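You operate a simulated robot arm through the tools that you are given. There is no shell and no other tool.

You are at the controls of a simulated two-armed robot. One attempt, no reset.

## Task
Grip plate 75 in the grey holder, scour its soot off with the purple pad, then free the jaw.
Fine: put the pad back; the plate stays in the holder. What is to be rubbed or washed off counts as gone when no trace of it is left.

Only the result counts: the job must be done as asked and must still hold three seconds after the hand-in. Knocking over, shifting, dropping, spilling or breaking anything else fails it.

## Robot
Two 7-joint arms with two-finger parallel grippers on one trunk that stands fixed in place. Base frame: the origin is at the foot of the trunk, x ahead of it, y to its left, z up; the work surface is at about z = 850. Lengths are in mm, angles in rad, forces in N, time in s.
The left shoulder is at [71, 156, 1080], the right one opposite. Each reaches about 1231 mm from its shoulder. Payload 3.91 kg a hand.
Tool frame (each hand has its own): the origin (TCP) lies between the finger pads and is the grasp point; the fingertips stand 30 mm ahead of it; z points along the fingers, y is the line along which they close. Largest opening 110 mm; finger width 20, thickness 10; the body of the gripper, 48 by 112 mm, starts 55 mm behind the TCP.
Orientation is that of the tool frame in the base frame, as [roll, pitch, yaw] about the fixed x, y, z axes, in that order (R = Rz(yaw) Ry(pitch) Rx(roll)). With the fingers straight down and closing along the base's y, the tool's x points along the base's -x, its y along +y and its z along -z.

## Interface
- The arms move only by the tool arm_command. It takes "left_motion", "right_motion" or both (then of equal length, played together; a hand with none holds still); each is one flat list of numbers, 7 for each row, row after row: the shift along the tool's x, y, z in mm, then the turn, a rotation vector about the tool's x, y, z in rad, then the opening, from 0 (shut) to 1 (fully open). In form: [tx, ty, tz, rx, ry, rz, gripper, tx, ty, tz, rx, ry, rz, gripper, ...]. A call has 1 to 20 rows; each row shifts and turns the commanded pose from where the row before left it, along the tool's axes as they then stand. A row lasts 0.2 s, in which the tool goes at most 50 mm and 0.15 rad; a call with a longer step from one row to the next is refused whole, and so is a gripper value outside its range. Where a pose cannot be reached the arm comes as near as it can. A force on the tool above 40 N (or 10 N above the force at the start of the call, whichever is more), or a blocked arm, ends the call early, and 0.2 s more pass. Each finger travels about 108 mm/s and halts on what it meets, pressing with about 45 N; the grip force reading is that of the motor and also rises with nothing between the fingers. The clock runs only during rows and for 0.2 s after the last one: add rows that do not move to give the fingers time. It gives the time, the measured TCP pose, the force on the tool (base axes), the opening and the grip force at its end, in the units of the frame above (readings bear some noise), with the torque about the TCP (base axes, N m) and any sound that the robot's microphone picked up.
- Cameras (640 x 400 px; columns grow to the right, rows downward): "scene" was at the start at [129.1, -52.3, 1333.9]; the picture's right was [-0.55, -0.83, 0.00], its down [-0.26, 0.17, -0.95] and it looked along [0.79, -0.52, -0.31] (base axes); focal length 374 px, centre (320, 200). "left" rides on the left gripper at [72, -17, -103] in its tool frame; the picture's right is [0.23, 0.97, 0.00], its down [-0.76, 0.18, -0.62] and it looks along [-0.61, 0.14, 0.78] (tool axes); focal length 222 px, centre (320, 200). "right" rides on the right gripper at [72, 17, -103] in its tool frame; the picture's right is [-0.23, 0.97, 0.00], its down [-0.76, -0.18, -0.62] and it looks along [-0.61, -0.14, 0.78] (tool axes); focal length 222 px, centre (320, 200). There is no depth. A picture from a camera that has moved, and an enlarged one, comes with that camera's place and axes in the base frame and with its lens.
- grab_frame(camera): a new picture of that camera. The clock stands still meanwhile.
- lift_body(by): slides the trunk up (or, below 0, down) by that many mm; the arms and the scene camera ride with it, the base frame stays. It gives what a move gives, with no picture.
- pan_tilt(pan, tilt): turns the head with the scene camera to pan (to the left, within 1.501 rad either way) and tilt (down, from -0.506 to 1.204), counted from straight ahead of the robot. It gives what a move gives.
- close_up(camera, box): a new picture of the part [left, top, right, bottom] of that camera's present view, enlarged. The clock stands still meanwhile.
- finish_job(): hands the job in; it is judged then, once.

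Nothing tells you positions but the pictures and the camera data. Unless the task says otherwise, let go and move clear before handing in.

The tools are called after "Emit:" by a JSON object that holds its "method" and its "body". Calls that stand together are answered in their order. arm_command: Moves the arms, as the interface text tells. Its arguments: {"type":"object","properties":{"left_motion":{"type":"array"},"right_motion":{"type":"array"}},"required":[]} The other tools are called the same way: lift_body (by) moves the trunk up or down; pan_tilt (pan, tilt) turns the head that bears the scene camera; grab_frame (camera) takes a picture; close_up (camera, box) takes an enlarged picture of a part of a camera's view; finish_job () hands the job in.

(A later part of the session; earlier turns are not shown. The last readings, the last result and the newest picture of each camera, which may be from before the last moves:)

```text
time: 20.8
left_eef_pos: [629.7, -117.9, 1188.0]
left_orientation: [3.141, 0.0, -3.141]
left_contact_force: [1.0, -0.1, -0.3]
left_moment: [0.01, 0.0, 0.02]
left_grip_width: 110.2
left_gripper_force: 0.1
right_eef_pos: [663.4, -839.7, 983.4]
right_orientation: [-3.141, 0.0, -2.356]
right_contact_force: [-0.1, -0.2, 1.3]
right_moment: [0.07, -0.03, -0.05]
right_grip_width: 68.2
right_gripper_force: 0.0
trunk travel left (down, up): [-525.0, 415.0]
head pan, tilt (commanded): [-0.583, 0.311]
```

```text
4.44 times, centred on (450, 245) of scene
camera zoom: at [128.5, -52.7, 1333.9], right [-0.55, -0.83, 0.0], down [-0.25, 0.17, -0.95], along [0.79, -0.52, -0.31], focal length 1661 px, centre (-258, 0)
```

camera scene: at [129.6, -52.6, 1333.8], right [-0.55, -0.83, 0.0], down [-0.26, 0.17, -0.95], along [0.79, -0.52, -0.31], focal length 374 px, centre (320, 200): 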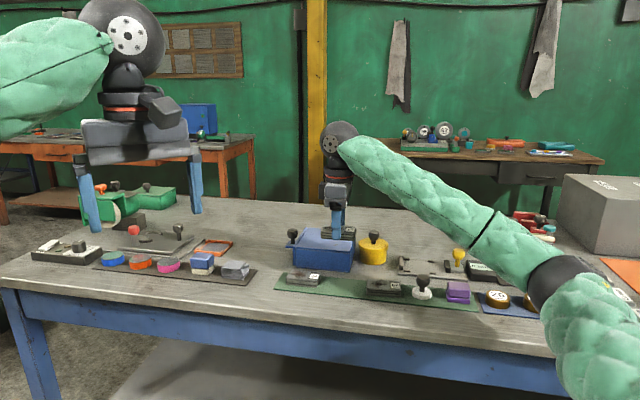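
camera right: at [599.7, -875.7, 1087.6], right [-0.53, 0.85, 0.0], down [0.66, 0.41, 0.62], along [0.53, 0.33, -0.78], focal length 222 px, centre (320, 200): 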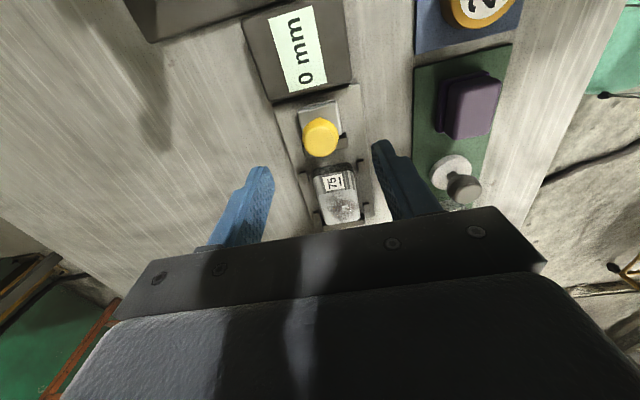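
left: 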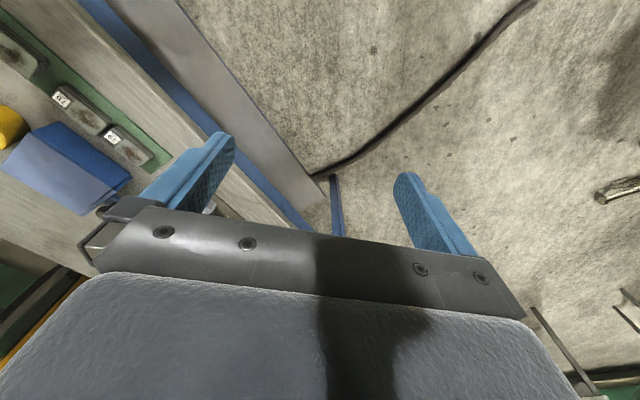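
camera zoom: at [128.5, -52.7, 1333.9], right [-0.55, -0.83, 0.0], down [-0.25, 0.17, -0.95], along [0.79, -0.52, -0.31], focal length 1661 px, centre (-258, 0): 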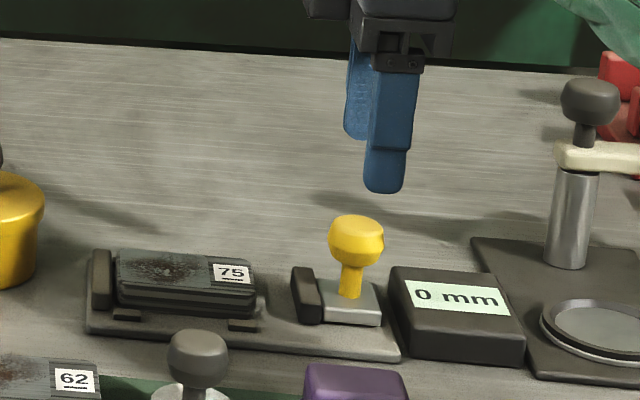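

The knob axis measures at s ≈ -120, w ≈ 1062, so I need 4 mm toward the plate. Then I'll go down to the knob cap (z ≈ 890–914) and close on it.

Emit:
{"method": "arm_command", "body": {"right_motion": [-4, 0, 30, 0, 0, 0, 0.62, 0, 0, 30, 0, 0, 0, 0.62, 0, 0, 17, 0, 0, 0, 0.62, 0, 0, 0, 0, 0, 0, 0.62, 0, 0, 0, 0, 0, 0, 0.4, 0, 0, 0, 0, 0, 0, 0.1, 0, 0, 0, 0, 0, 0, 0.1, 0, 0, 0, 0, 0, 0, 0.1]}}

Emit:
{"method": "close_up", "body": {"camera": "scene", "box": [400, 200, 500, 290]}}

Emit:
{"method": "grab_frame", "body": {"camera": "right"}}

```text
time: 22.6
left_eef_pos: [630.3, -118.1, 1188.6]
left_orientation: [3.14, 0.001, -3.141]
left_contact_force: [-1.0, 0.2, -0.7]
left_moment: [0.03, -0.01, 0.0]
left_grip_width: 110.1
left_gripper_force: 0.1
right_eef_pos: [667.3, -834.5, 905.8]
right_orientation: [-3.141, -0.001, -2.357]
right_contact_force: [5.4, -4.8, 2.5]
right_moment: [-0.16, -0.31, 0.03]
right_grip_width: 31.9
right_gripper_force: 44.6
trunk travel left (down, up): [-525.0, 415.0]
head pan, tilt (commanded): [-0.583, 0.311]
```

```text
4.44 times, centred on (450, 245) of scene
camera zoom: at [129.4, -52.5, 1333.9], right [-0.55, -0.83, 0.0], down [-0.26, 0.17, -0.95], along [0.79, -0.52, -0.31], focal length 1661 px, centre (-258, 0)
```

zoom: 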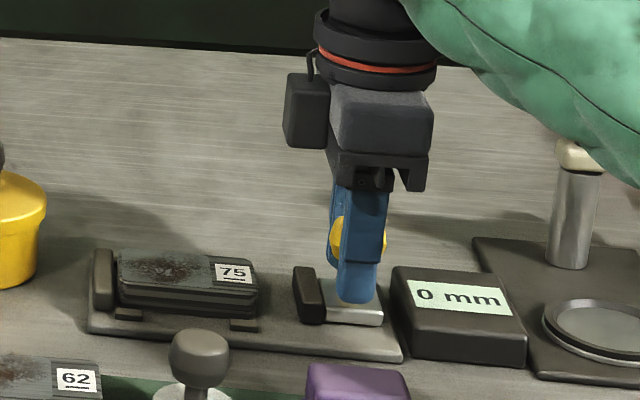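

```text
taken
camera right: at [603.5, -872.5, 1009.9], right [-0.53, 0.85, 0.0], down [0.66, 0.41, 0.62], along [0.53, 0.33, -0.78], focal length 222 px, centre (320, 200)
```

right: 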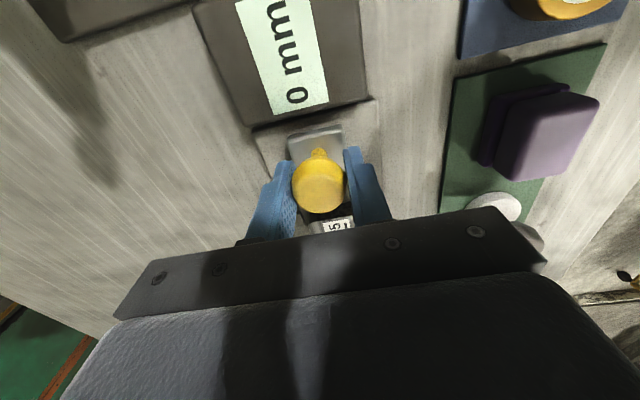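

The knob is gripped (31.9 mm). Now I'll slide the jaw toward the plate: about 20 mm first, then in small steps until the force rises.

Emit:
{"method": "arm_command", "body": {"right_motion": [-3, -0.5, 0, 0, 0, 0, 0.1, -5, 0, 0, 0, 0, 0, 0.1, -5, 0, 0, 0, 0, 0, 0.1, -5, 0, 0, 0, 0, 0, 0.1, 0, 0, 0, 0, 0, 0, 0.1]}}

Emit:
{"method": "close_up", "body": {"camera": "scene", "box": [400, 200, 500, 290]}}

```text
time: 23.8
left_eef_pos: [629.4, -117.2, 1187.6]
left_orientation: [3.141, 0.0, -3.141]
left_contact_force: [1.5, 1.1, -0.3]
left_moment: [0.03, -0.02, 0.0]
left_grip_width: 110.0
left_gripper_force: 0.0
right_eef_pos: [680.3, -821.4, 906.4]
right_orientation: [3.141, 0.001, -2.358]
right_contact_force: [-5.6, 4.2, -3.1]
right_moment: [-0.17, -0.14, -0.12]
right_grip_width: 31.7
right_gripper_force: 45.0
trunk travel left (down, up): [-525.0, 415.0]
head pan, tilt (commanded): [-0.583, 0.311]
```

```text
4.44 times, centred on (450, 245) of scene
camera zoom: at [128.9, -52.3, 1333.8], right [-0.55, -0.83, 0.0], down [-0.26, 0.17, -0.95], along [0.79, -0.52, -0.31], focal length 1661 px, centre (-258, 0)
```

zoom: 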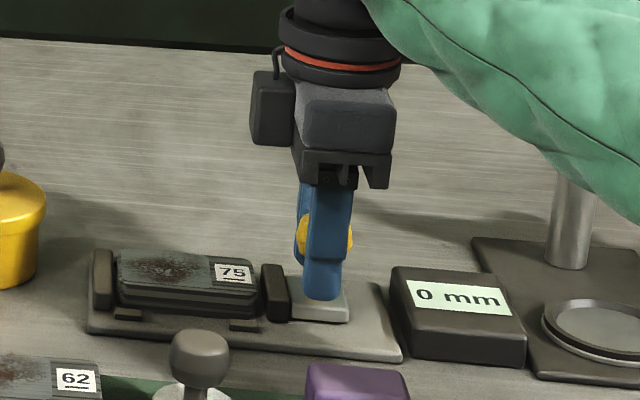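

The jaw is sliding smoothly and the gap to the plate is now small. I'll continue in 1.5–2 mm steps until contact.

Emit:
{"method": "arm_command", "body": {"right_motion": [-2, 0.2, 0, 0, 0, 0, 0.1, -2, 0, 0, 0, 0, 0, 0.1, -1, 0, 0, 0, 0, 0, 0.1, 0, 0, 0, 0, 0, 0, 0.1]}}

Emit:
{"method": "close_up", "body": {"camera": "scene", "box": [390, 225, 470, 290]}}

```text
time: 24.8
left_eef_pos: [628.9, -117.6, 1187.3]
left_orientation: [3.14, -0.001, 3.141]
left_contact_force: [-0.2, -0.3, 0.5]
left_moment: [-0.03, 0.0, 0.01]
left_grip_width: 110.0
left_gripper_force: 0.0
right_eef_pos: [683.8, -818.9, 907.6]
right_orientation: [-3.141, 0.0, -2.354]
right_contact_force: [-2.0, 9.6, -5.8]
right_moment: [-0.41, -0.37, -0.39]
right_grip_width: 31.7
right_gripper_force: 44.9
trunk travel left (down, up): [-525.0, 415.0]
head pan, tilt (commanded): [-0.583, 0.311]
```

```text
6.15 times, centred on (430, 258) of scene
camera zoom: at [129.3, -51.9, 1333.8], right [-0.55, -0.83, 0.0], down [-0.26, 0.17, -0.95], along [0.79, -0.52, -0.31], focal length 2300 px, centre (-357, -154)
```

zoom: 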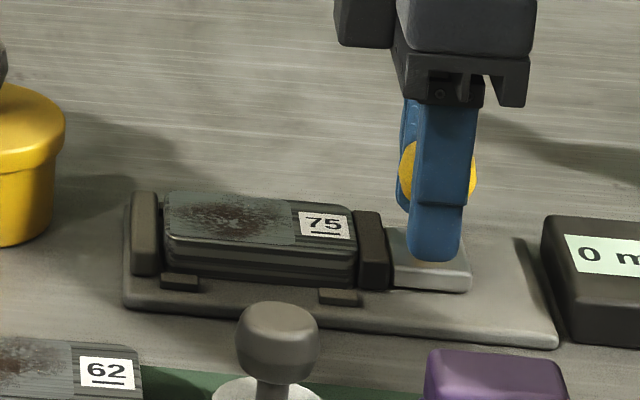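

The jaw is almost touching the plate. A few more 1 mm steps should clamp it.

Emit:
{"method": "arm_command", "body": {"right_motion": [-1, 0, 0, 0, 0, 0, 0.1, -1, 0, 0, 0, 0, 0, 0.1, 0, 0, 0, 0, 0, 0, 0.1]}}

Emit:
{"method": "close_up", "body": {"camera": "scene", "box": [390, 225, 470, 290]}}

```text
time: 25.6
left_eef_pos: [629.6, -118.1, 1188.9]
left_orientation: [3.141, 0.001, -3.142]
left_contact_force: [0.1, -0.8, -0.4]
left_moment: [-0.04, -0.01, -0.04]
left_grip_width: 110.0
left_gripper_force: 0.1
right_eef_pos: [684.7, -816.7, 906.5]
right_orientation: [3.141, 0.0, -2.357]
right_contact_force: [-7.7, 8.6, -5.5]
right_moment: [0.02, -0.17, 0.34]
right_grip_width: 32.1
right_gripper_force: 45.1
trunk travel left (down, up): [-525.0, 415.0]
head pan, tilt (commanded): [-0.583, 0.311]
```

```text
6.15 times, centred on (430, 258) of scene
camera zoom: at [128.8, -52.1, 1333.9], right [-0.55, -0.83, 0.0], down [-0.26, 0.17, -0.95], along [0.79, -0.52, -0.31], focal length 2300 px, centre (-357, -154)
```

zoom: 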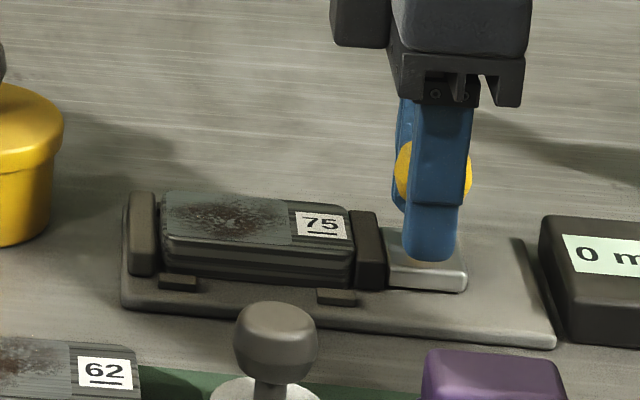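

No clamp resistance yet. I'll ease the sideways load and keep pushing in 1 mm steps.

Emit:
{"method": "arm_command", "body": {"right_motion": [-1, 0.4, 0, 0, 0, 0, 0.1, -1, 0, 0, 0, 0, 0, 0.1, 0, 0, 0, 0, 0, 0, 0.1]}}

Emit:
{"method": "close_up", "body": {"camera": "scene", "box": [390, 225, 470, 290]}}

```text
time: 26.4
left_eef_pos: [628.6, -116.8, 1190.1]
left_orientation: [-3.141, 0.001, 3.141]
left_contact_force: [0.4, 0.1, -1.2]
left_moment: [0.01, 0.01, 0.0]
left_grip_width: 110.2
left_gripper_force: 0.0
right_eef_pos: [683.5, -817.4, 905.6]
right_orientation: [-3.141, 0.0, -2.359]
right_contact_force: [-13.1, -1.8, -6.3]
right_moment: [-0.3, -0.14, 0.28]
right_grip_width: 31.8
right_gripper_force: 44.9
trunk travel left (down, up): [-525.0, 415.0]
head pan, tilt (commanded): [-0.583, 0.311]
```

```text
6.15 times, centred on (430, 258) of scene
camera zoom: at [128.4, -53.1, 1333.9], right [-0.55, -0.83, 0.0], down [-0.25, 0.17, -0.95], along [0.79, -0.52, -0.31], focal length 2300 px, centre (-357, -154)
```

zoom: 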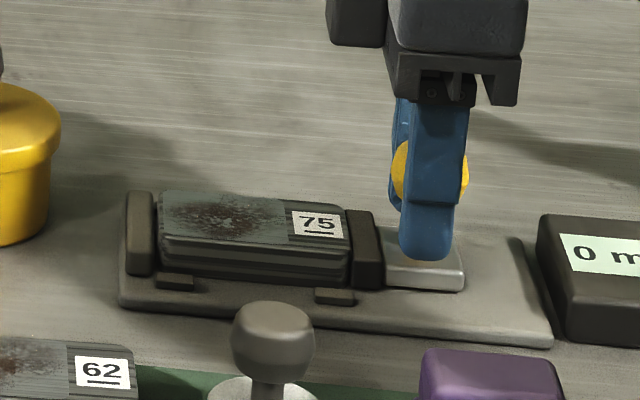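

Resistance is building (about 10 N along the slide), so the plate is now squeezed between the jaws. I'll press a little more to seat the clamp.

Emit:
{"method": "arm_command", "body": {"right_motion": [-1, 0, 0, 0, 0, 0, 0.1, -0.5, 0, 0, 0, 0, 0, 0.1, 0, 0, 0, 0, 0, 0, 0.1]}}

Emit:
{"method": "close_up", "body": {"camera": "scene", "box": [400, 245, 460, 285]}}

```text
time: 27.4
left_eef_pos: [627.8, -117.6, 1188.5]
left_orientation: [3.139, 0.002, -3.14]
left_contact_force: [0.7, -0.2, 0.3]
left_moment: [0.01, 0.01, -0.02]
left_grip_width: 109.9
left_gripper_force: 0.0
right_eef_pos: [685.8, -816.4, 905.7]
right_orientation: [3.138, -0.006, -2.36]
right_contact_force: [-41.1, -11.8, -8.5]
right_moment: [-0.65, 0.85, 0.13]
right_grip_width: 32.0
right_gripper_force: 44.9
trunk travel left (down, up): [-525.0, 415.0]
head pan, tilt (commanded): [-0.583, 0.311]
stopped in row 3 (right hand): the force on the tool passed its limit at 41 N (the readings are from after the stop); the commanded pose is now the measured one
```

```text
10.00 times, centred on (430, 265) of scene
camera zoom: at [126.4, -54.0, 1334.0], right [-0.55, -0.83, 0.0], down [-0.25, 0.17, -0.95], along [0.79, -0.53, -0.3], focal length 3737 px, centre (-780, -450)
```

zoom: 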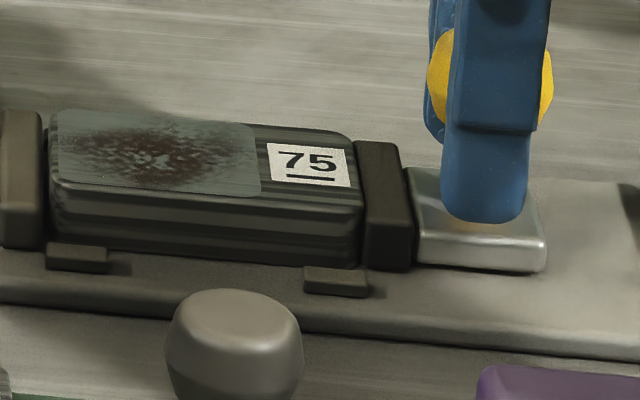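

The clamp force hit 41 N, with the jaw hard against the plate and the plate hard against the fixed jaw. I'll release the knob and see whether the jaw holds by itself.

Emit:
{"method": "arm_command", "body": {"right_motion": [0, 0, 0, 0, 0, 0, 0.5, 0, 0, 0, 0, 0, 0, 0.62, 0, 0, 0, 0, 0, 0, 0.62, 0, 0, -15, 0, 0, 0, 0.62, 0, 0, -30, 0, 0, 0, 0.62, 0, 0, -30, 0, 0, 0, 0.62, 0, 0, 0, 0, 0, 0, 0.62]}}

Emit:
{"method": "close_up", "body": {"camera": "scene", "box": [390, 235, 470, 290]}}

Emit:
{"method": "grab_frame", "body": {"camera": "right"}}

Emit:
{"method": "close_up", "body": {"camera": "right", "box": [240, 100, 420, 212]}}

```text
time: 29.0
left_eef_pos: [630.1, -117.0, 1188.2]
left_orientation: [-3.14, 0.0, -3.139]
left_contact_force: [0.3, 0.5, 0.2]
left_moment: [-0.02, -0.01, 0.02]
left_grip_width: 110.1
left_gripper_force: 0.1
right_eef_pos: [688.8, -814.4, 980.7]
right_orientation: [3.139, -0.004, -2.356]
right_contact_force: [0.3, 0.1, 0.1]
right_moment: [0.02, -0.02, 0.01]
right_grip_width: 68.1
right_gripper_force: 0.2
trunk travel left (down, up): [-525.0, 415.0]
head pan, tilt (commanded): [-0.583, 0.311]
```

```text
7.27 times, centred on (430, 262) of scene
camera zoom: at [129.4, -52.6, 1333.8], right [-0.55, -0.83, 0.0], down [-0.26, 0.17, -0.95], along [0.79, -0.52, -0.31], focal length 2718 px, centre (-480, -254)
```

zoom: 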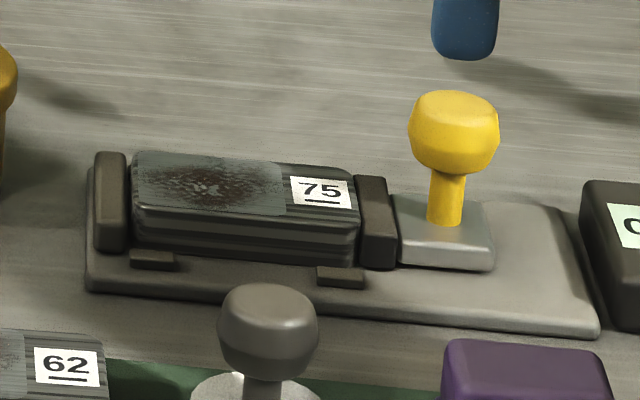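

```text
taken
camera right: at [625.3, -852.1, 1084.8], right [-0.53, 0.85, 0.0], down [0.67, 0.41, 0.62], along [0.53, 0.33, -0.78], focal length 222 px, centre (320, 200)
```

right: 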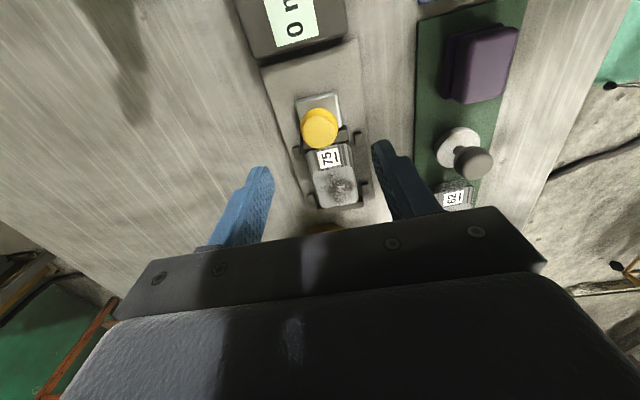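

```text
3.56 times, centred on (330, 156) of right
camera zoom: at [625.3, -852.1, 1084.8], right [-0.53, 0.85, 0.0], down [0.67, 0.41, 0.62], along [0.53, 0.33, -0.78], focal length 790 px, centre (284, 356)
```

zoom: 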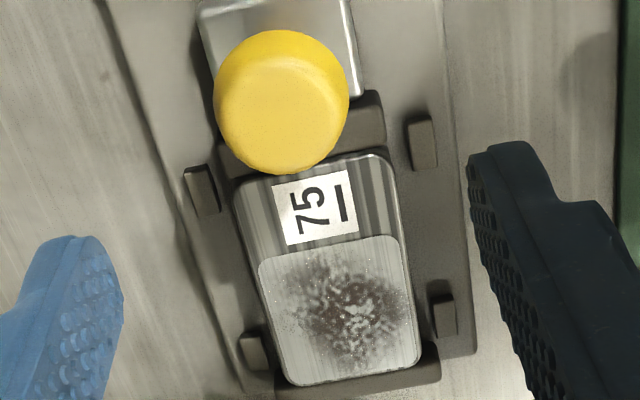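

The jaw stays clamped on plate 75 by itself. Next is the purple pad at about (579, -727). I'll rise and move over it with the same hand orientation, then check.

Emit:
{"method": "arm_command", "body": {"right_motion": [0, 0, -20, 0, 0, 0, 0.62, 4, 35, 0, 0, 0, 0, 0.62, 4, 35, 0, 0, 0, 0, 0.62, 4, 35, 0, 0, 0, 0, 0.62, 3.7, 34.5, 0, 0, 0, 0, 0.62, 0, 0, 10, 0, 0, 0, 0.62, 0, 0, 0, 0, 0, 0, 0.62]}}

Emit:
{"method": "grab_frame", "body": {"camera": "right"}}

Emit:
{"method": "close_up", "body": {"camera": "right", "box": [200, 60, 440, 210]}}

Emit:
{"method": "close_up", "body": {"camera": "scene", "box": [410, 240, 510, 320]}}

```text
time: 30.6
left_eef_pos: [629.5, -115.6, 1188.8]
left_orientation: [3.14, -0.002, -3.14]
left_contact_force: [-0.6, 0.3, -0.7]
left_moment: [-0.04, -0.01, 0.0]
left_grip_width: 110.0
left_gripper_force: 0.1
right_eef_pos: [577.1, -726.8, 993.0]
right_orientation: [3.141, 0.0, -2.356]
right_contact_force: [-0.6, 0.2, 0.4]
right_moment: [-0.05, 0.0, 0.0]
right_grip_width: 67.9
right_gripper_force: 0.0
trunk travel left (down, up): [-525.0, 415.0]
head pan, tilt (commanded): [-0.583, 0.311]
```

```text
taken
camera right: at [513.8, -763.1, 1096.2], right [-0.53, 0.85, 0.0], down [0.67, 0.41, 0.62], along [0.53, 0.33, -0.78], focal length 222 px, centre (320, 200)
```

right: 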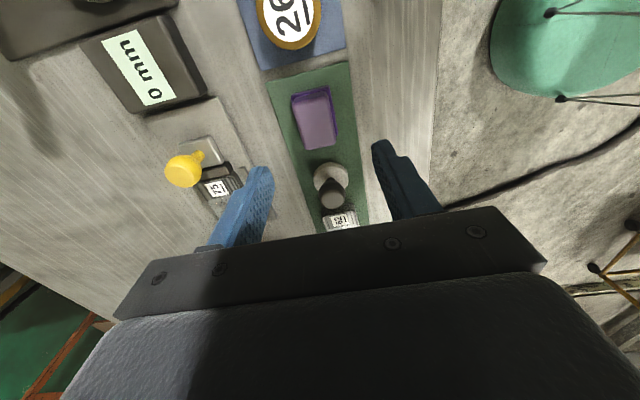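

```text
2.67 times, centred on (320, 135) of right
camera zoom: at [513.8, -763.1, 1096.2], right [-0.53, 0.85, 0.0], down [0.67, 0.41, 0.62], along [0.53, 0.33, -0.78], focal length 592 px, centre (320, 373)
```

zoom: 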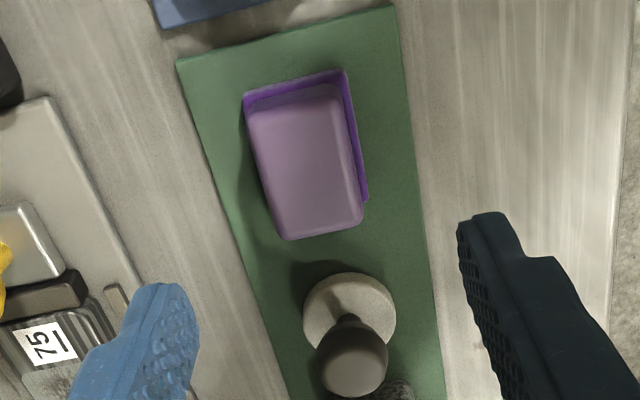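

```text
5.00 times, centred on (460, 280) of scene
camera zoom: at [128.1, -51.6, 1334.1], right [-0.55, -0.83, 0.0], down [-0.25, 0.17, -0.95], along [0.79, -0.52, -0.3], focal length 1868 px, centre (-380, -200)
```

zoom: 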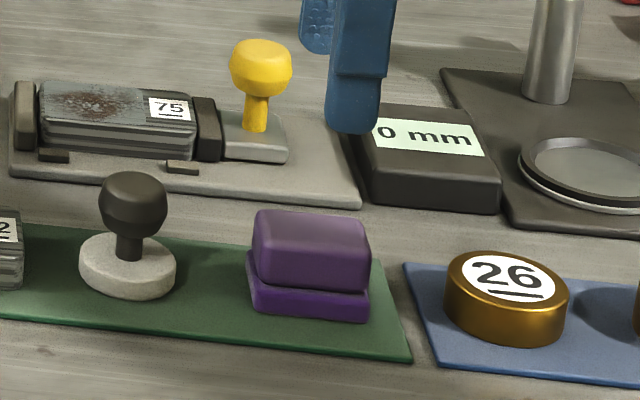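

The pad block is centred at about s = -104, w = 924.5, so I need a 3 mm correction. I'll descend so the fingertips sit at z ≈ 869, just above the scouring layer's ledge, and close on the block.

Emit:
{"method": "arm_command", "body": {"right_motion": [-1.5, -3, 40, 0, 0, 0, 0.62, 0, 0, 35, 0, 0, 0, 0.62, 0, 0, 18, 0, 0, 0, 0.62, 0, 0, 0, 0, 0, 0, 0.62]}}

Emit:
{"method": "close_up", "body": {"camera": "scene", "box": [420, 250, 500, 315]}}

Emit:
{"method": "close_up", "body": {"camera": "right", "box": [200, 60, 440, 210]}}

```text
time: 31.6
left_eef_pos: [630.4, -116.3, 1188.5]
left_orientation: [3.14, 0.001, -3.14]
left_contact_force: [-0.9, -0.6, -0.1]
left_moment: [-0.02, -0.04, 0.04]
left_grip_width: 109.9
left_gripper_force: 0.0
right_eef_pos: [581.2, -727.8, 898.3]
right_orientation: [-3.141, -0.004, -2.356]
right_contact_force: [-0.2, 0.1, -0.5]
right_moment: [-0.04, 0.0, 0.02]
right_grip_width: 68.3
right_gripper_force: 0.1
trunk travel left (down, up): [-525.0, 415.0]
head pan, tilt (commanded): [-0.583, 0.311]
```

```text
6.15 times, centred on (460, 282) of scene
camera zoom: at [128.8, -52.0, 1333.9], right [-0.55, -0.83, 0.0], down [-0.26, 0.17, -0.95], along [0.79, -0.52, -0.31], focal length 2300 px, centre (-542, -308)
```

zoom: 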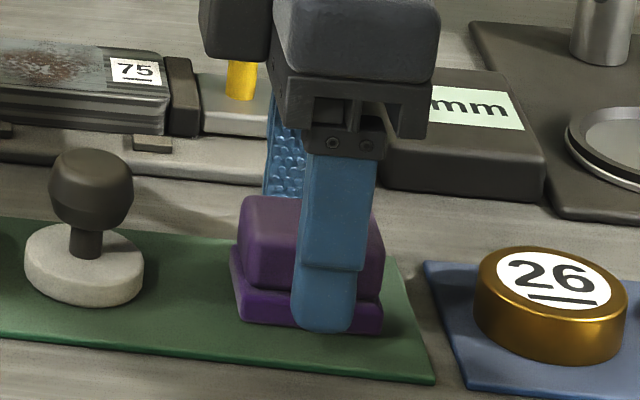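

```text
2.67 times, centred on (320, 135) of right
camera zoom: at [518.2, -765.5, 1002.7], right [-0.53, 0.85, 0.0], down [0.67, 0.41, 0.62], along [0.53, 0.33, -0.78], focal length 592 px, centre (320, 373)
```

zoom: 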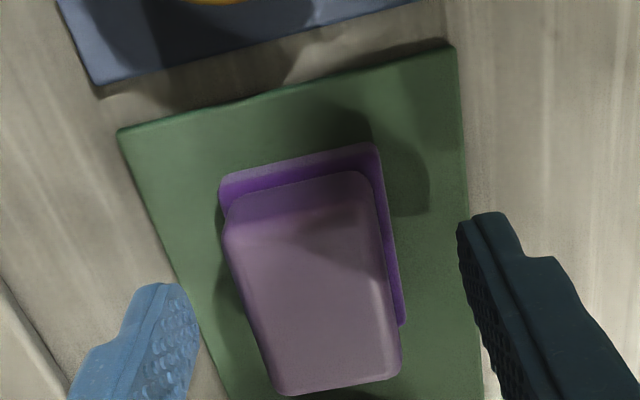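

The pad is within 2 mm of centre but turned about 2.5° from my hand. I'll rotate the hand by that much so it isn't twisted, then close.

Emit:
{"method": "arm_command", "body": {"right_motion": [1, 0, 0, 0, 0, 0.045, 0.62, 0, 0, 0, 0, 0, 0, 0.4, 0, 0, 0, 0, 0, 0, 0.15, 0, 0, 0, 0, 0, 0, 0.1, 0, 0, 0, 0, 0, 0, 0.1]}}

Emit:
{"method": "close_up", "body": {"camera": "scene", "box": [420, 250, 500, 315]}}

Emit:
{"method": "close_up", "body": {"camera": "right", "box": [200, 60, 440, 210]}}

```text
time: 32.8
left_eef_pos: [629.9, -116.4, 1188.7]
left_orientation: [-3.14, 0.001, -3.139]
left_contact_force: [0.3, -0.5, -0.1]
left_moment: [0.0, -0.01, 0.0]
left_grip_width: 110.1
left_gripper_force: 0.0
right_eef_pos: [580.5, -728.4, 898.4]
right_orientation: [3.141, -0.004, -2.402]
right_contact_force: [0.8, -0.2, 0.3]
right_moment: [-0.01, 0.03, 0.01]
right_grip_width: 32.8
right_gripper_force: 44.6
trunk travel left (down, up): [-525.0, 415.0]
head pan, tilt (commanded): [-0.583, 0.311]
```

```text
6.15 times, centred on (460, 282) of scene
camera zoom: at [129.0, -52.2, 1333.9], right [-0.55, -0.83, 0.0], down [-0.26, 0.17, -0.95], along [0.79, -0.52, -0.31], focal length 2300 px, centre (-542, -308)
```

zoom: 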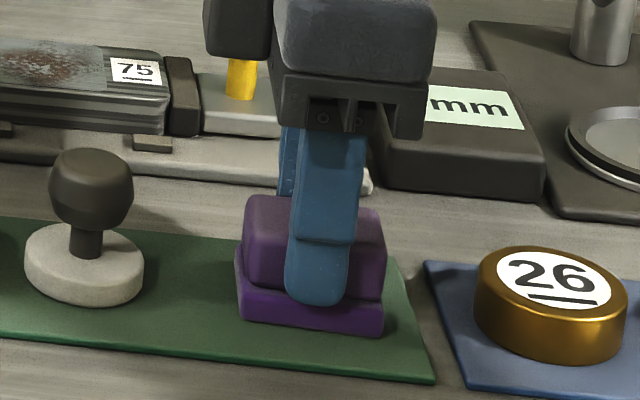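

```text
2.67 times, centred on (320, 135) of right
camera zoom: at [515.7, -763.2, 1002.6], right [-0.49, 0.87, 0.0], down [0.68, 0.38, 0.62], along [0.54, 0.3, -0.78], focal length 592 px, centre (320, 373)
```

zoom: 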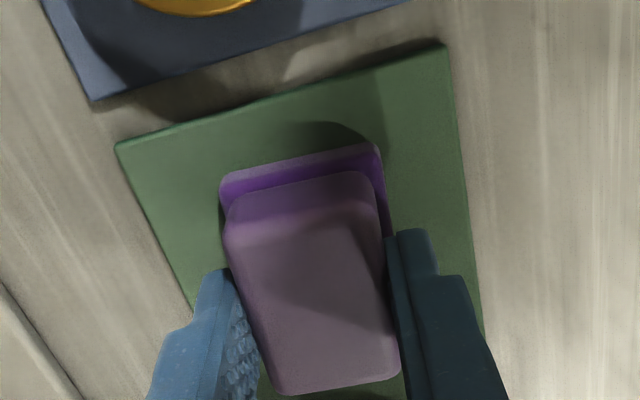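

The pad is held at 32.8 mm width. I'll lift it straight up 85 mm and check that it hangs level before carrying it over the plate.

Emit:
{"method": "arm_command", "body": {"right_motion": [0, 0, -5, 0, 0, 0, 0.1, 0, 0, -20, 0, 0, 0, 0.1, 0, 0, -30, 0, 0, 0, 0.1, 0, 0, -30, 0, 0, 0, 0.1, 0, 0, 0, 0, 0, 0, 0.1]}}

Emit:
{"method": "close_up", "body": {"camera": "scene", "box": [400, 200, 510, 310]}}

```text
time: 34.0
left_eef_pos: [630.5, -116.6, 1188.4]
left_orientation: [3.141, 0.001, -3.14]
left_contact_force: [-0.6, -0.2, 0.4]
left_moment: [-0.02, -0.01, 0.03]
left_grip_width: 110.2
left_gripper_force: 0.0
right_eef_pos: [581.3, -728.7, 984.1]
right_orientation: [3.141, -0.002, -2.403]
right_contact_force: [0.4, 0.6, 0.4]
right_moment: [0.0, 0.01, 0.0]
right_grip_width: 32.6
right_gripper_force: 44.7
trunk travel left (down, up): [-525.0, 415.0]
head pan, tilt (commanded): [-0.583, 0.311]
```

```text
3.64 times, centred on (455, 255) of scene
camera zoom: at [129.2, -52.5, 1333.8], right [-0.55, -0.83, 0.0], down [-0.26, 0.17, -0.95], along [0.79, -0.52, -0.31], focal length 1359 px, centre (-171, 0)
```

zoom: 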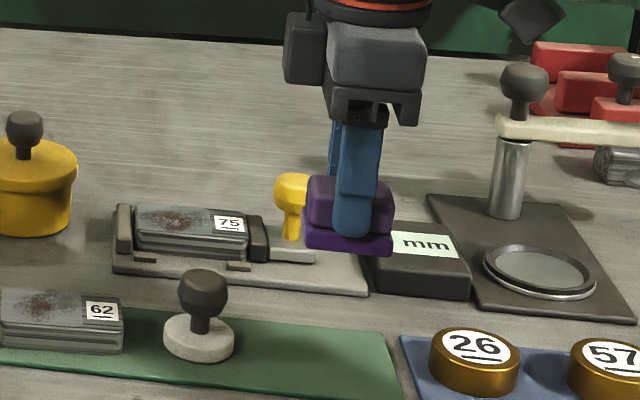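

The pad is up and level. I'll carry it over the sooty area of plate 75 (around s = -8, w = 1062) at safe height and square it to the plate.

Emit:
{"method": "arm_command", "body": {"right_motion": [-20.53, -26.26, 0, 0, 0, 0, 0.1, -20.53, -26.26, 0, 0, 0, 0, 0.1, -20.53, -26.26, 0, 0, 0, 0, 0.1, -20.53, -26.26, 0, 0, 0, 0, 0.1, -20.53, -26.26, 0, 0, 0, 0, 0.1, 0, 0, 0, 0, 0, -0.046, 0.1, 0, 0, 20, 0, 0, 0, 0.1, 0, 0, 20, 0, 0, 0, 0.1, 0, 0, 0, 0, 0, 0, 0.1]}}

Emit:
{"method": "close_up", "body": {"camera": "scene", "box": [390, 200, 470, 290]}}

Emit:
{"method": "grab_frame", "body": {"camera": "right"}}

Emit:
{"method": "close_up", "body": {"camera": "right", "box": [200, 60, 440, 210]}}

```text
time: 36.0
left_eef_pos: [630.5, -115.9, 1188.1]
left_orientation: [3.141, 0.0, -3.14]
left_contact_force: [1.2, -0.4, 0.7]
left_moment: [0.02, 0.0, 0.03]
left_grip_width: 109.9
left_gripper_force: 0.1
right_eef_pos: [745.7, -756.0, 941.9]
right_orientation: [-3.142, -0.004, -2.355]
right_contact_force: [0.2, 0.0, -1.0]
right_moment: [0.04, -0.01, 0.0]
right_grip_width: 32.6
right_gripper_force: 45.4
trunk travel left (down, up): [-525.0, 415.0]
head pan, tilt (commanded): [-0.583, 0.311]
```

```text
4.44 times, centred on (430, 245) of scene
camera zoom: at [129.3, -52.0, 1333.9], right [-0.55, -0.83, 0.0], down [-0.26, 0.17, -0.95], along [0.79, -0.52, -0.31], focal length 1661 px, centre (-169, 0)
```

zoom: 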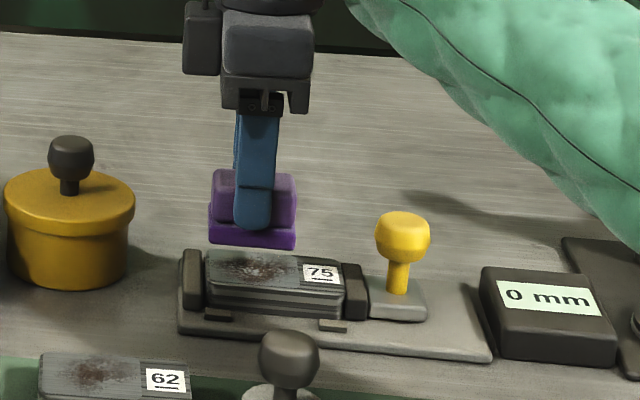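

```text
taken
camera right: at [681.8, -794.1, 1046.7], right [-0.53, 0.85, 0.0], down [0.67, 0.41, 0.62], along [0.53, 0.33, -0.78], focal length 222 px, centre (320, 200)
```

right: 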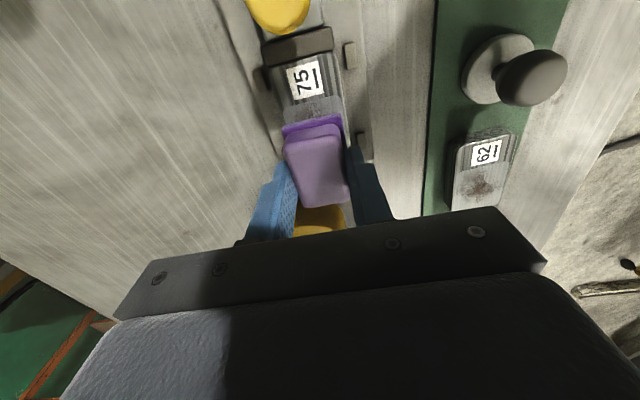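

```text
2.67 times, centred on (320, 135) of right
camera zoom: at [681.8, -794.1, 1046.7], right [-0.53, 0.85, 0.0], down [0.67, 0.41, 0.62], along [0.53, 0.33, -0.78], focal length 592 px, centre (320, 373)
```

zoom: 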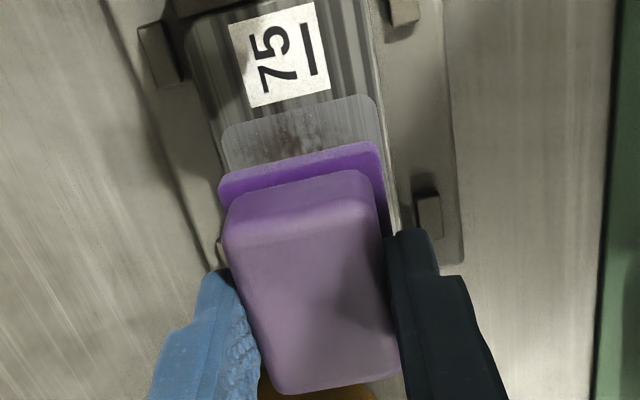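

The pad is squarely above the soot area and clear of the knob. I'll lower it to just above the plate, then in small steps to contact.

Emit:
{"method": "arm_command", "body": {"right_motion": [0, 0, 10, 0, 0, 0, 0.1, 0, 0, 8, 0, 0, 0, 0.1, 0, 0, 2, 0, 0, 0, 0.1, 0, 0, 1.5, 0, 0, 0, 0.1, 0, 0, 0, 0, 0, 0, 0.1]}}

Emit:
{"method": "close_up", "body": {"camera": "scene", "box": [390, 220, 470, 290]}}

```text
time: 37.2
left_eef_pos: [629.9, -116.5, 1188.5]
left_orientation: [3.14, 0.002, -3.138]
left_contact_force: [-0.1, 0.0, -0.1]
left_moment: [0.02, 0.01, 0.0]
left_grip_width: 110.0
left_gripper_force: 0.0
right_eef_pos: [744.0, -757.5, 920.3]
right_orientation: [3.14, -0.003, -2.353]
right_contact_force: [0.6, 0.4, -0.8]
right_moment: [0.01, -0.01, -0.04]
right_grip_width: 32.8
right_gripper_force: 45.4
trunk travel left (down, up): [-525.0, 415.0]
head pan, tilt (commanded): [-0.583, 0.311]
```

```text
5.71 times, centred on (430, 255) of scene
camera zoom: at [129.2, -52.3, 1333.9], right [-0.55, -0.83, 0.0], down [-0.26, 0.17, -0.95], along [0.79, -0.52, -0.31], focal length 2135 px, centre (-309, -114)
```

zoom: 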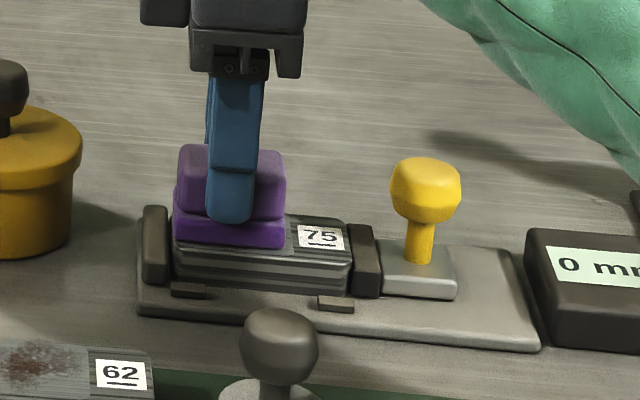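

Almost touching, with no force yet. I'll step down 1 mm at a time to make contact.

Emit:
{"method": "arm_command", "body": {"right_motion": [0, 0, 1, 0, 0, 0, 0.1, 0, 0, 1, 0, 0, 0, 0.1, 0, 0, 0, 0, 0, 0, 0.1]}}

```text
time: 38.0
left_eef_pos: [630.5, -116.2, 1189.7]
left_orientation: [-3.141, 0.0, -3.139]
left_contact_force: [-0.5, -0.8, -0.5]
left_moment: [-0.01, -0.01, -0.03]
left_grip_width: 110.0
left_gripper_force: 0.1
right_eef_pos: [743.7, -756.5, 920.7]
right_orientation: [-3.141, -0.001, -2.358]
right_contact_force: [2.3, -2.6, 9.4]
right_moment: [-0.12, -0.04, 0.0]
right_grip_width: 32.7
right_gripper_force: 45.1
trunk travel left (down, up): [-525.0, 415.0]
head pan, tilt (commanded): [-0.583, 0.311]
```

In contact at about 9 N. Now I'll scrub with back-and-forth strokes along the plate, shifting sideways to cover the whole pale area.

Emit:
{"method": "arm_command", "body": {"right_motion": [10, 0, 0, 0, 0, 0, 0.1, -10, 0, 0, 0, 0, 0, 0.1, -10, 0, 0, 0, 0, 0, 0.1, 10, 0, 0, 0, 0, 0, 0.1, 0, 7, 0, 0, 0, 0, 0.1, 10, 0, 0, 0, 0, 0, 0.1, -10, 0, 0, 0, 0, 0, 0.1, -10, 0, 0, 0, 0, 0, 0.1, 10, 0, 0, 0, 0, 0, 0.1, 0, -7, 0, 0, 0, 0, 0.1, 0, -8, 0, 0, 0, 0, 0.1, 10, 0, 0, 0, 0, 0, 0.1, -10, 0, 0, 0, 0, 0, 0.1, -10, 0, 0, 0, 0, 0, 0.1, 10, 0, 0, 0, 0, 0, 0.1, 0, 8, 0, 0, 0, 0, 0.1, 0, 0, 0, 0, 0, 0, 0.1]}}

Emit:
{"method": "close_up", "body": {"camera": "scene", "box": [390, 220, 470, 290]}}

Emit:
{"method": "close_up", "body": {"camera": "right", "box": [200, 60, 440, 210]}}

```text
time: 41.6
left_eef_pos: [629.9, -115.7, 1189.3]
left_orientation: [3.141, 0.0, -3.14]
left_contact_force: [-0.3, -0.5, -1.0]
left_moment: [0.02, -0.05, -0.03]
left_grip_width: 110.0
left_gripper_force: 0.0
right_eef_pos: [743.8, -756.9, 920.7]
right_orientation: [-3.14, -0.003, -2.356]
right_contact_force: [3.3, -0.6, 11.5]
right_moment: [-0.12, -0.1, 0.02]
right_grip_width: 32.7
right_gripper_force: 44.9
trunk travel left (down, up): [-525.0, 415.0]
head pan, tilt (commanded): [-0.583, 0.311]
```

```text
5.71 times, centred on (430, 255) of scene
camera zoom: at [128.5, -51.6, 1334.0], right [-0.55, -0.83, 0.0], down [-0.25, 0.17, -0.95], along [0.79, -0.52, -0.31], focal length 2135 px, centre (-309, -114)
```

zoom: 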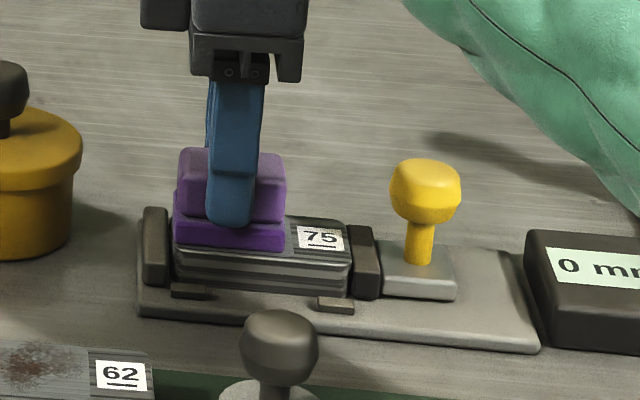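

```text
2.67 times, centred on (320, 135) of right
camera zoom: at [681.0, -794.1, 1024.4], right [-0.53, 0.85, 0.0], down [0.66, 0.41, 0.62], along [0.53, 0.33, -0.78], focal length 592 px, centre (320, 373)
```

zoom: 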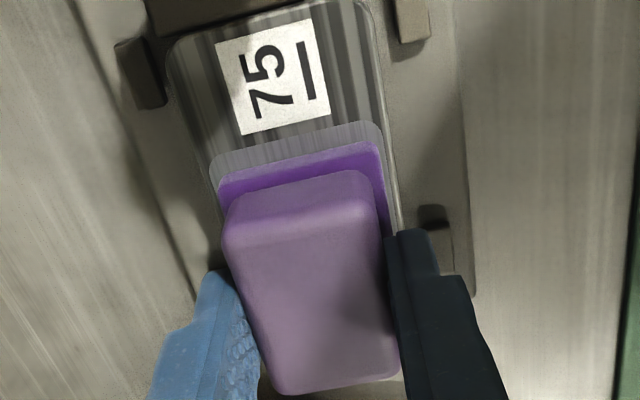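

The visible strip looks clean and the force is steady at about 11 N. I'll do a second pass with cross strokes, slightly wider, then lift to inspect.

Emit:
{"method": "arm_command", "body": {"right_motion": [13, 0, 0.2, 0, 0, 0, 0.1, 0, 9, 0, 0, 0, 0, 0.1, 0, -9, 0, 0, 0, 0, 0.1, 0, -9, 0, 0, 0, 0, 0.1, 0, 9, 0, 0, 0, 0, 0.1, -13, 0, 0, 0, 0, 0, 0.1, 0, 9, 0, 0, 0, 0, 0.1, 0, -9, 0, 0, 0, 0, 0.1, 0, -9, 0, 0, 0, 0, 0.1, 0, 9, 0, 0, 0, 0, 0.1, -13, 0, 0, 0, 0, 0, 0.1, 0, 9, 0, 0, 0, 0, 0.1, 0, -9, 0, 0, 0, 0, 0.1, 0, -9, 0, 0, 0, 0, 0.1, 0, 9, 0, 0, 0, 0, 0.1, 13, 0, 0, 0, 0, 0, 0.1, 0, 0, 0, 0, 0, 0, 0.1]}}

```text
time: 45.2
left_eef_pos: [630.7, -114.7, 1188.7]
left_orientation: [3.141, -0.001, -3.14]
left_contact_force: [-0.5, -0.1, -0.2]
left_moment: [-0.04, 0.0, 0.02]
left_grip_width: 109.8
left_gripper_force: 0.0
right_eef_pos: [744.3, -755.4, 919.9]
right_orientation: [3.141, -0.002, -2.353]
right_contact_force: [1.7, 3.6, 11.2]
right_moment: [0.16, -0.09, 0.04]
right_grip_width: 32.7
right_gripper_force: 45.2
trunk travel left (down, up): [-525.0, 415.0]
head pan, tilt (commanded): [-0.583, 0.311]
```

The second pass ran at a steady 11 N. I'll lift and move the pad aside (away from the robot, over bare table) to inspect the plate.

Emit:
{"method": "arm_command", "body": {"right_motion": [0, 0, -5, 0, 0, 0, 0.1, 0, 0, -25, 0, 0, 0, 0.1, 0, 0, -25, 0, 0, 0, 0.1, 0, -35, 0, 0, 0, 0, 0.1, 0, -35, 0, 0, 0, 0, 0.1, 0, 0, 0, 0, 0, 0, 0.1]}}

Emit:
{"method": "close_up", "body": {"camera": "scene", "box": [395, 240, 455, 280]}}

Emit:
{"method": "grab_frame", "body": {"camera": "right"}}

Emit:
{"method": "close_up", "body": {"camera": "right", "box": [320, 60, 480, 180]}}

```text
time: 46.6
left_eef_pos: [630.0, -116.5, 1188.6]
left_orientation: [-3.142, 0.0, -3.14]
left_contact_force: [0.8, -0.1, -0.3]
left_moment: [0.0, 0.01, 0.01]
left_grip_width: 109.9
left_gripper_force: 0.0
right_eef_pos: [794.6, -806.9, 974.7]
right_orientation: [-3.141, -0.002, -2.354]
right_contact_force: [0.4, 1.0, -0.8]
right_moment: [0.01, 0.01, 0.02]
right_grip_width: 32.5
right_gripper_force: 44.9
trunk travel left (down, up): [-525.0, 415.0]
head pan, tilt (commanded): [-0.583, 0.311]
```

```text
10.00 times, centred on (425, 260) of scene
camera zoom: at [128.9, -52.5, 1333.9], right [-0.55, -0.83, 0.0], down [-0.26, 0.17, -0.95], along [0.79, -0.52, -0.31], focal length 3737 px, centre (-730, -400)
```

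zoom: 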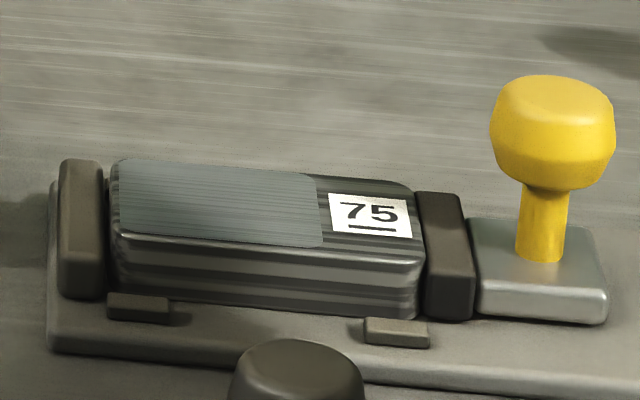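

```text
taken
camera right: at [732.4, -843.1, 1078.3], right [-0.53, 0.85, 0.0], down [0.67, 0.41, 0.62], along [0.53, 0.33, -0.78], focal length 222 px, centre (320, 200)
```

right: 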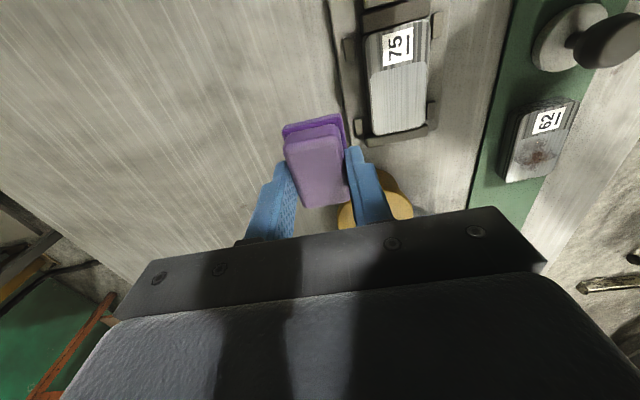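

```text
3.33 times, centred on (400, 120) of right
camera zoom: at [732.4, -843.1, 1078.3], right [-0.53, 0.85, 0.0], down [0.67, 0.41, 0.62], along [0.53, 0.33, -0.78], focal length 740 px, centre (53, 467)
```

zoom: 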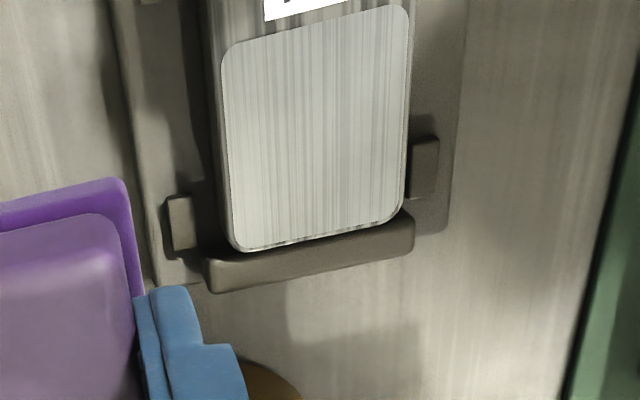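

The plate face looks clean. I'll zoom in tighter to make sure no trace remains at the edges.

Emit:
{"method": "close_up", "body": {"camera": "scene", "box": [402, 252, 432, 268]}}

Emit:
{"method": "close_up", "body": {"camera": "right", "box": [365, 55, 435, 100]}}

Emit:
{"method": "close_up", "body": {"camera": "right", "box": [365, 95, 435, 140]}}

Emit:
{"method": "close_up", "body": {"camera": "scene", "box": [400, 253, 444, 281]}}

```text
16.00 times, centred on (417, 260) of scene
camera zoom: at [128.9, -52.5, 1333.9], right [-0.55, -0.83, 0.0], down [-0.26, 0.17, -0.95], along [0.79, -0.52, -0.31], focal length 5979 px, centre (-1232, -760)
```

zoom: 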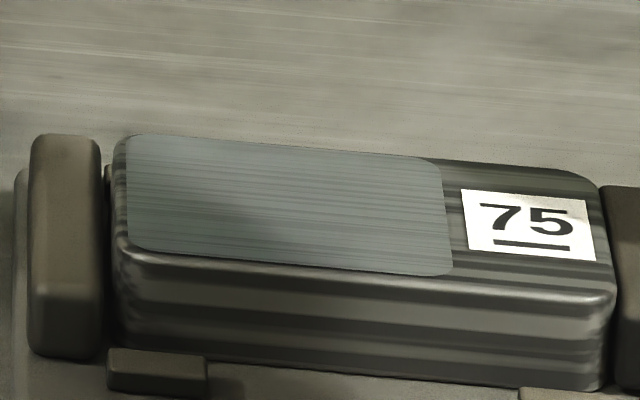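

```text
8.89 times, centred on (400, 78) of right
camera zoom: at [732.4, -843.1, 1078.3], right [-0.53, 0.85, 0.0], down [0.67, 0.41, 0.62], along [0.53, 0.33, -0.78], focal length 1974 px, centre (-391, 1289)
```

zoom: 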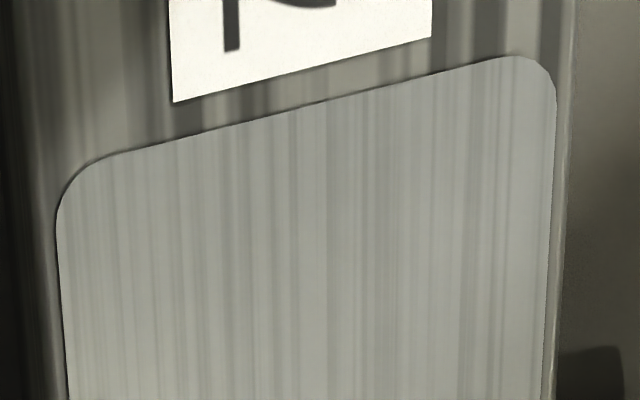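

```text
8.89 times, centred on (400, 118) of right
camera zoom: at [732.4, -843.1, 1078.3], right [-0.53, 0.85, 0.0], down [0.67, 0.41, 0.62], along [0.53, 0.33, -0.78], focal length 1974 px, centre (-391, 933)
```

zoom: 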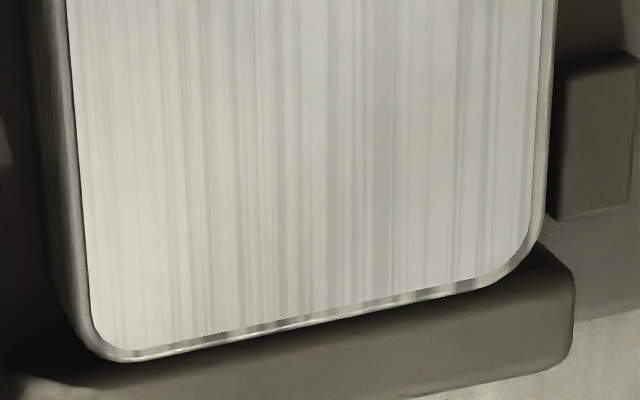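

```text
14.29 times, centred on (422, 267) of scene
camera zoom: at [128.9, -52.5, 1333.9], right [-0.55, -0.83, 0.0], down [-0.26, 0.17, -0.95], along [0.79, -0.52, -0.31], focal length 5338 px, centre (-1137, -757)
```

zoom: 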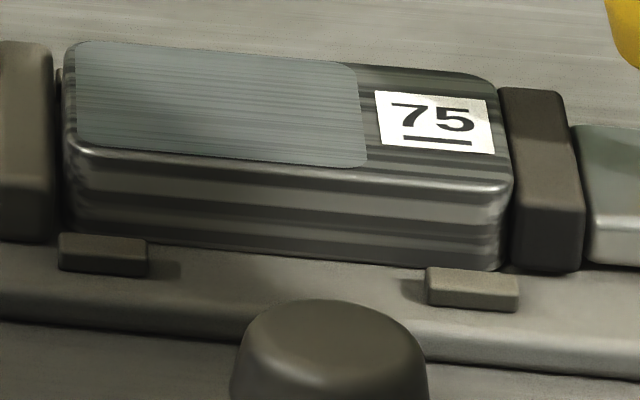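

Plate 75 is completely clean in every view. Now I'll bring the pad back along the same path to just above its spot on the green mat.

Emit:
{"method": "arm_command", "body": {"right_motion": [0, 0, -15, 0, 0, 0, 0.1, 0, 35, 0, 0, 0, 0, 0.1, 0, 35, 0, 0, 0, 0, 0.1, 0, 0, 0, 0, 0, 0.046, 0.1, 20.53, 26.26, 0, 0, 0, 0, 0.1, 20.53, 26.26, 0, 0, 0, 0, 0.1, 20.53, 26.26, 0, 0, 0, 0, 0.1, 20.53, 26.26, 0, 0, 0, 0, 0.1, 20.53, 26.26, 0, 0, 0, 0, 0.1, 0, 0, 0, 0, 0, 0, 0.1, 0, 0, 40, 0, 0, 0, 0.1, 0, 0, 25, 0, 0, 0, 0.1, 0, 0, 15, 0, 0, 0, 0.1, 0, 0, 0, 0, 0, 0, 0.1, 0, 0, 0, 0, 0, 0, 0.1]}}

Emit:
{"method": "close_up", "body": {"camera": "scene", "box": [420, 250, 500, 315]}}

Emit:
{"method": "close_up", "body": {"camera": "right", "box": [200, 60, 440, 210]}}

```text
time: 49.8
left_eef_pos: [630.6, -116.4, 1188.2]
left_orientation: [3.141, 0.0, -3.138]
left_contact_force: [0.3, 0.0, 0.4]
left_moment: [0.03, 0.0, -0.01]
left_grip_width: 110.0
left_gripper_force: 0.1
right_eef_pos: [580.4, -729.2, 908.6]
right_orientation: [3.14, -0.003, -2.402]
right_contact_force: [0.0, -0.1, -0.3]
right_moment: [0.02, -0.01, 0.02]
right_grip_width: 32.8
right_gripper_force: 44.8
trunk travel left (down, up): [-525.0, 415.0]
head pan, tilt (commanded): [-0.583, 0.311]
```

```text
6.15 times, centred on (460, 282) of scene
camera zoom: at [129.1, -52.6, 1333.8], right [-0.55, -0.83, 0.0], down [-0.26, 0.17, -0.95], along [0.79, -0.52, -0.31], focal length 2300 px, centre (-542, -308)
```

zoom: 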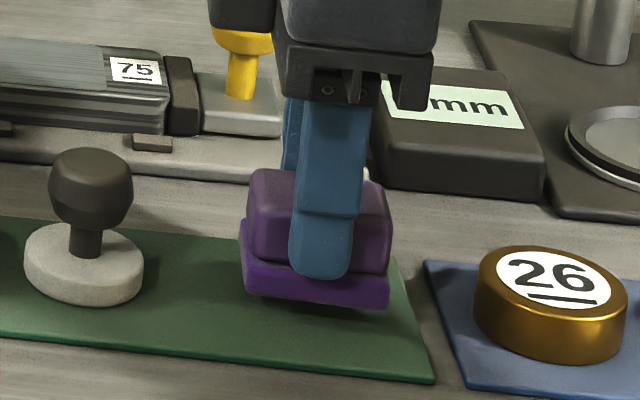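

```text
2.67 times, centred on (320, 135) of right
camera zoom: at [515.7, -763.9, 1013.1], right [-0.49, 0.87, 0.0], down [0.68, 0.38, 0.62], along [0.54, 0.3, -0.78], focal length 592 px, centre (320, 373)
```

zoom: 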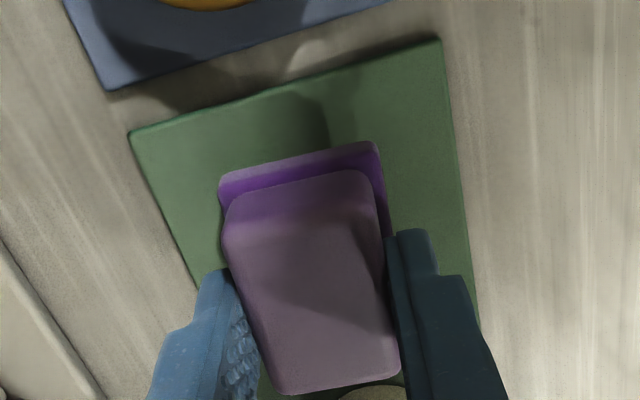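

The pad is about 10 mm above its original spot and aligned with the mat as before. I'll lower it gently until it touches.

Emit:
{"method": "arm_command", "body": {"right_motion": [0, 0, 5, 0, 0, 0, 0.1, 0, 0, 3, 0, 0, 0, 0.1, 0, 0, 1.5, 0, 0, 0, 0.1, 0, 0, 0.6, 0, 0, 0, 0.1, 0, 0, 0, 0, 0, 0, 0.1]}}

Emit:
{"method": "close_up", "body": {"camera": "scene", "box": [420, 250, 500, 315]}}

```text
time: 51.0
left_eef_pos: [629.6, -117.0, 1187.6]
left_orientation: [3.141, -0.002, 3.141]
left_contact_force: [0.5, -0.1, 1.1]
left_moment: [-0.01, 0.0, 0.0]
left_grip_width: 110.0
left_gripper_force: 0.0
right_eef_pos: [580.7, -728.6, 900.2]
right_orientation: [-3.141, -0.004, -2.401]
right_contact_force: [-1.3, -0.1, -0.8]
right_moment: [0.02, -0.04, 0.03]
right_grip_width: 32.7
right_gripper_force: 45.3
trunk travel left (down, up): [-525.0, 415.0]
head pan, tilt (commanded): [-0.583, 0.311]
```

```text
6.15 times, centred on (460, 282) of scene
camera zoom: at [129.1, -52.4, 1333.9], right [-0.55, -0.83, 0.0], down [-0.26, 0.17, -0.95], along [0.79, -0.52, -0.31], focal length 2300 px, centre (-542, -308)
```

zoom: 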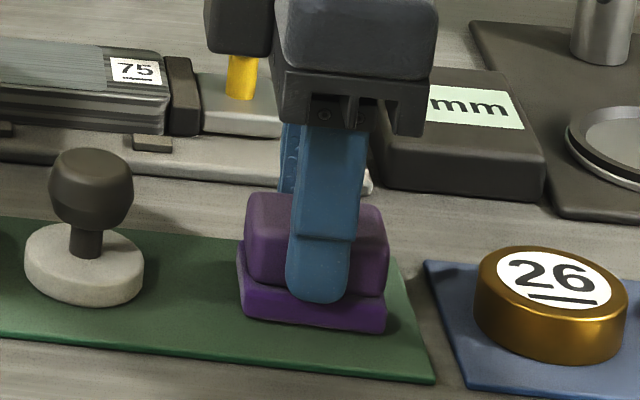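

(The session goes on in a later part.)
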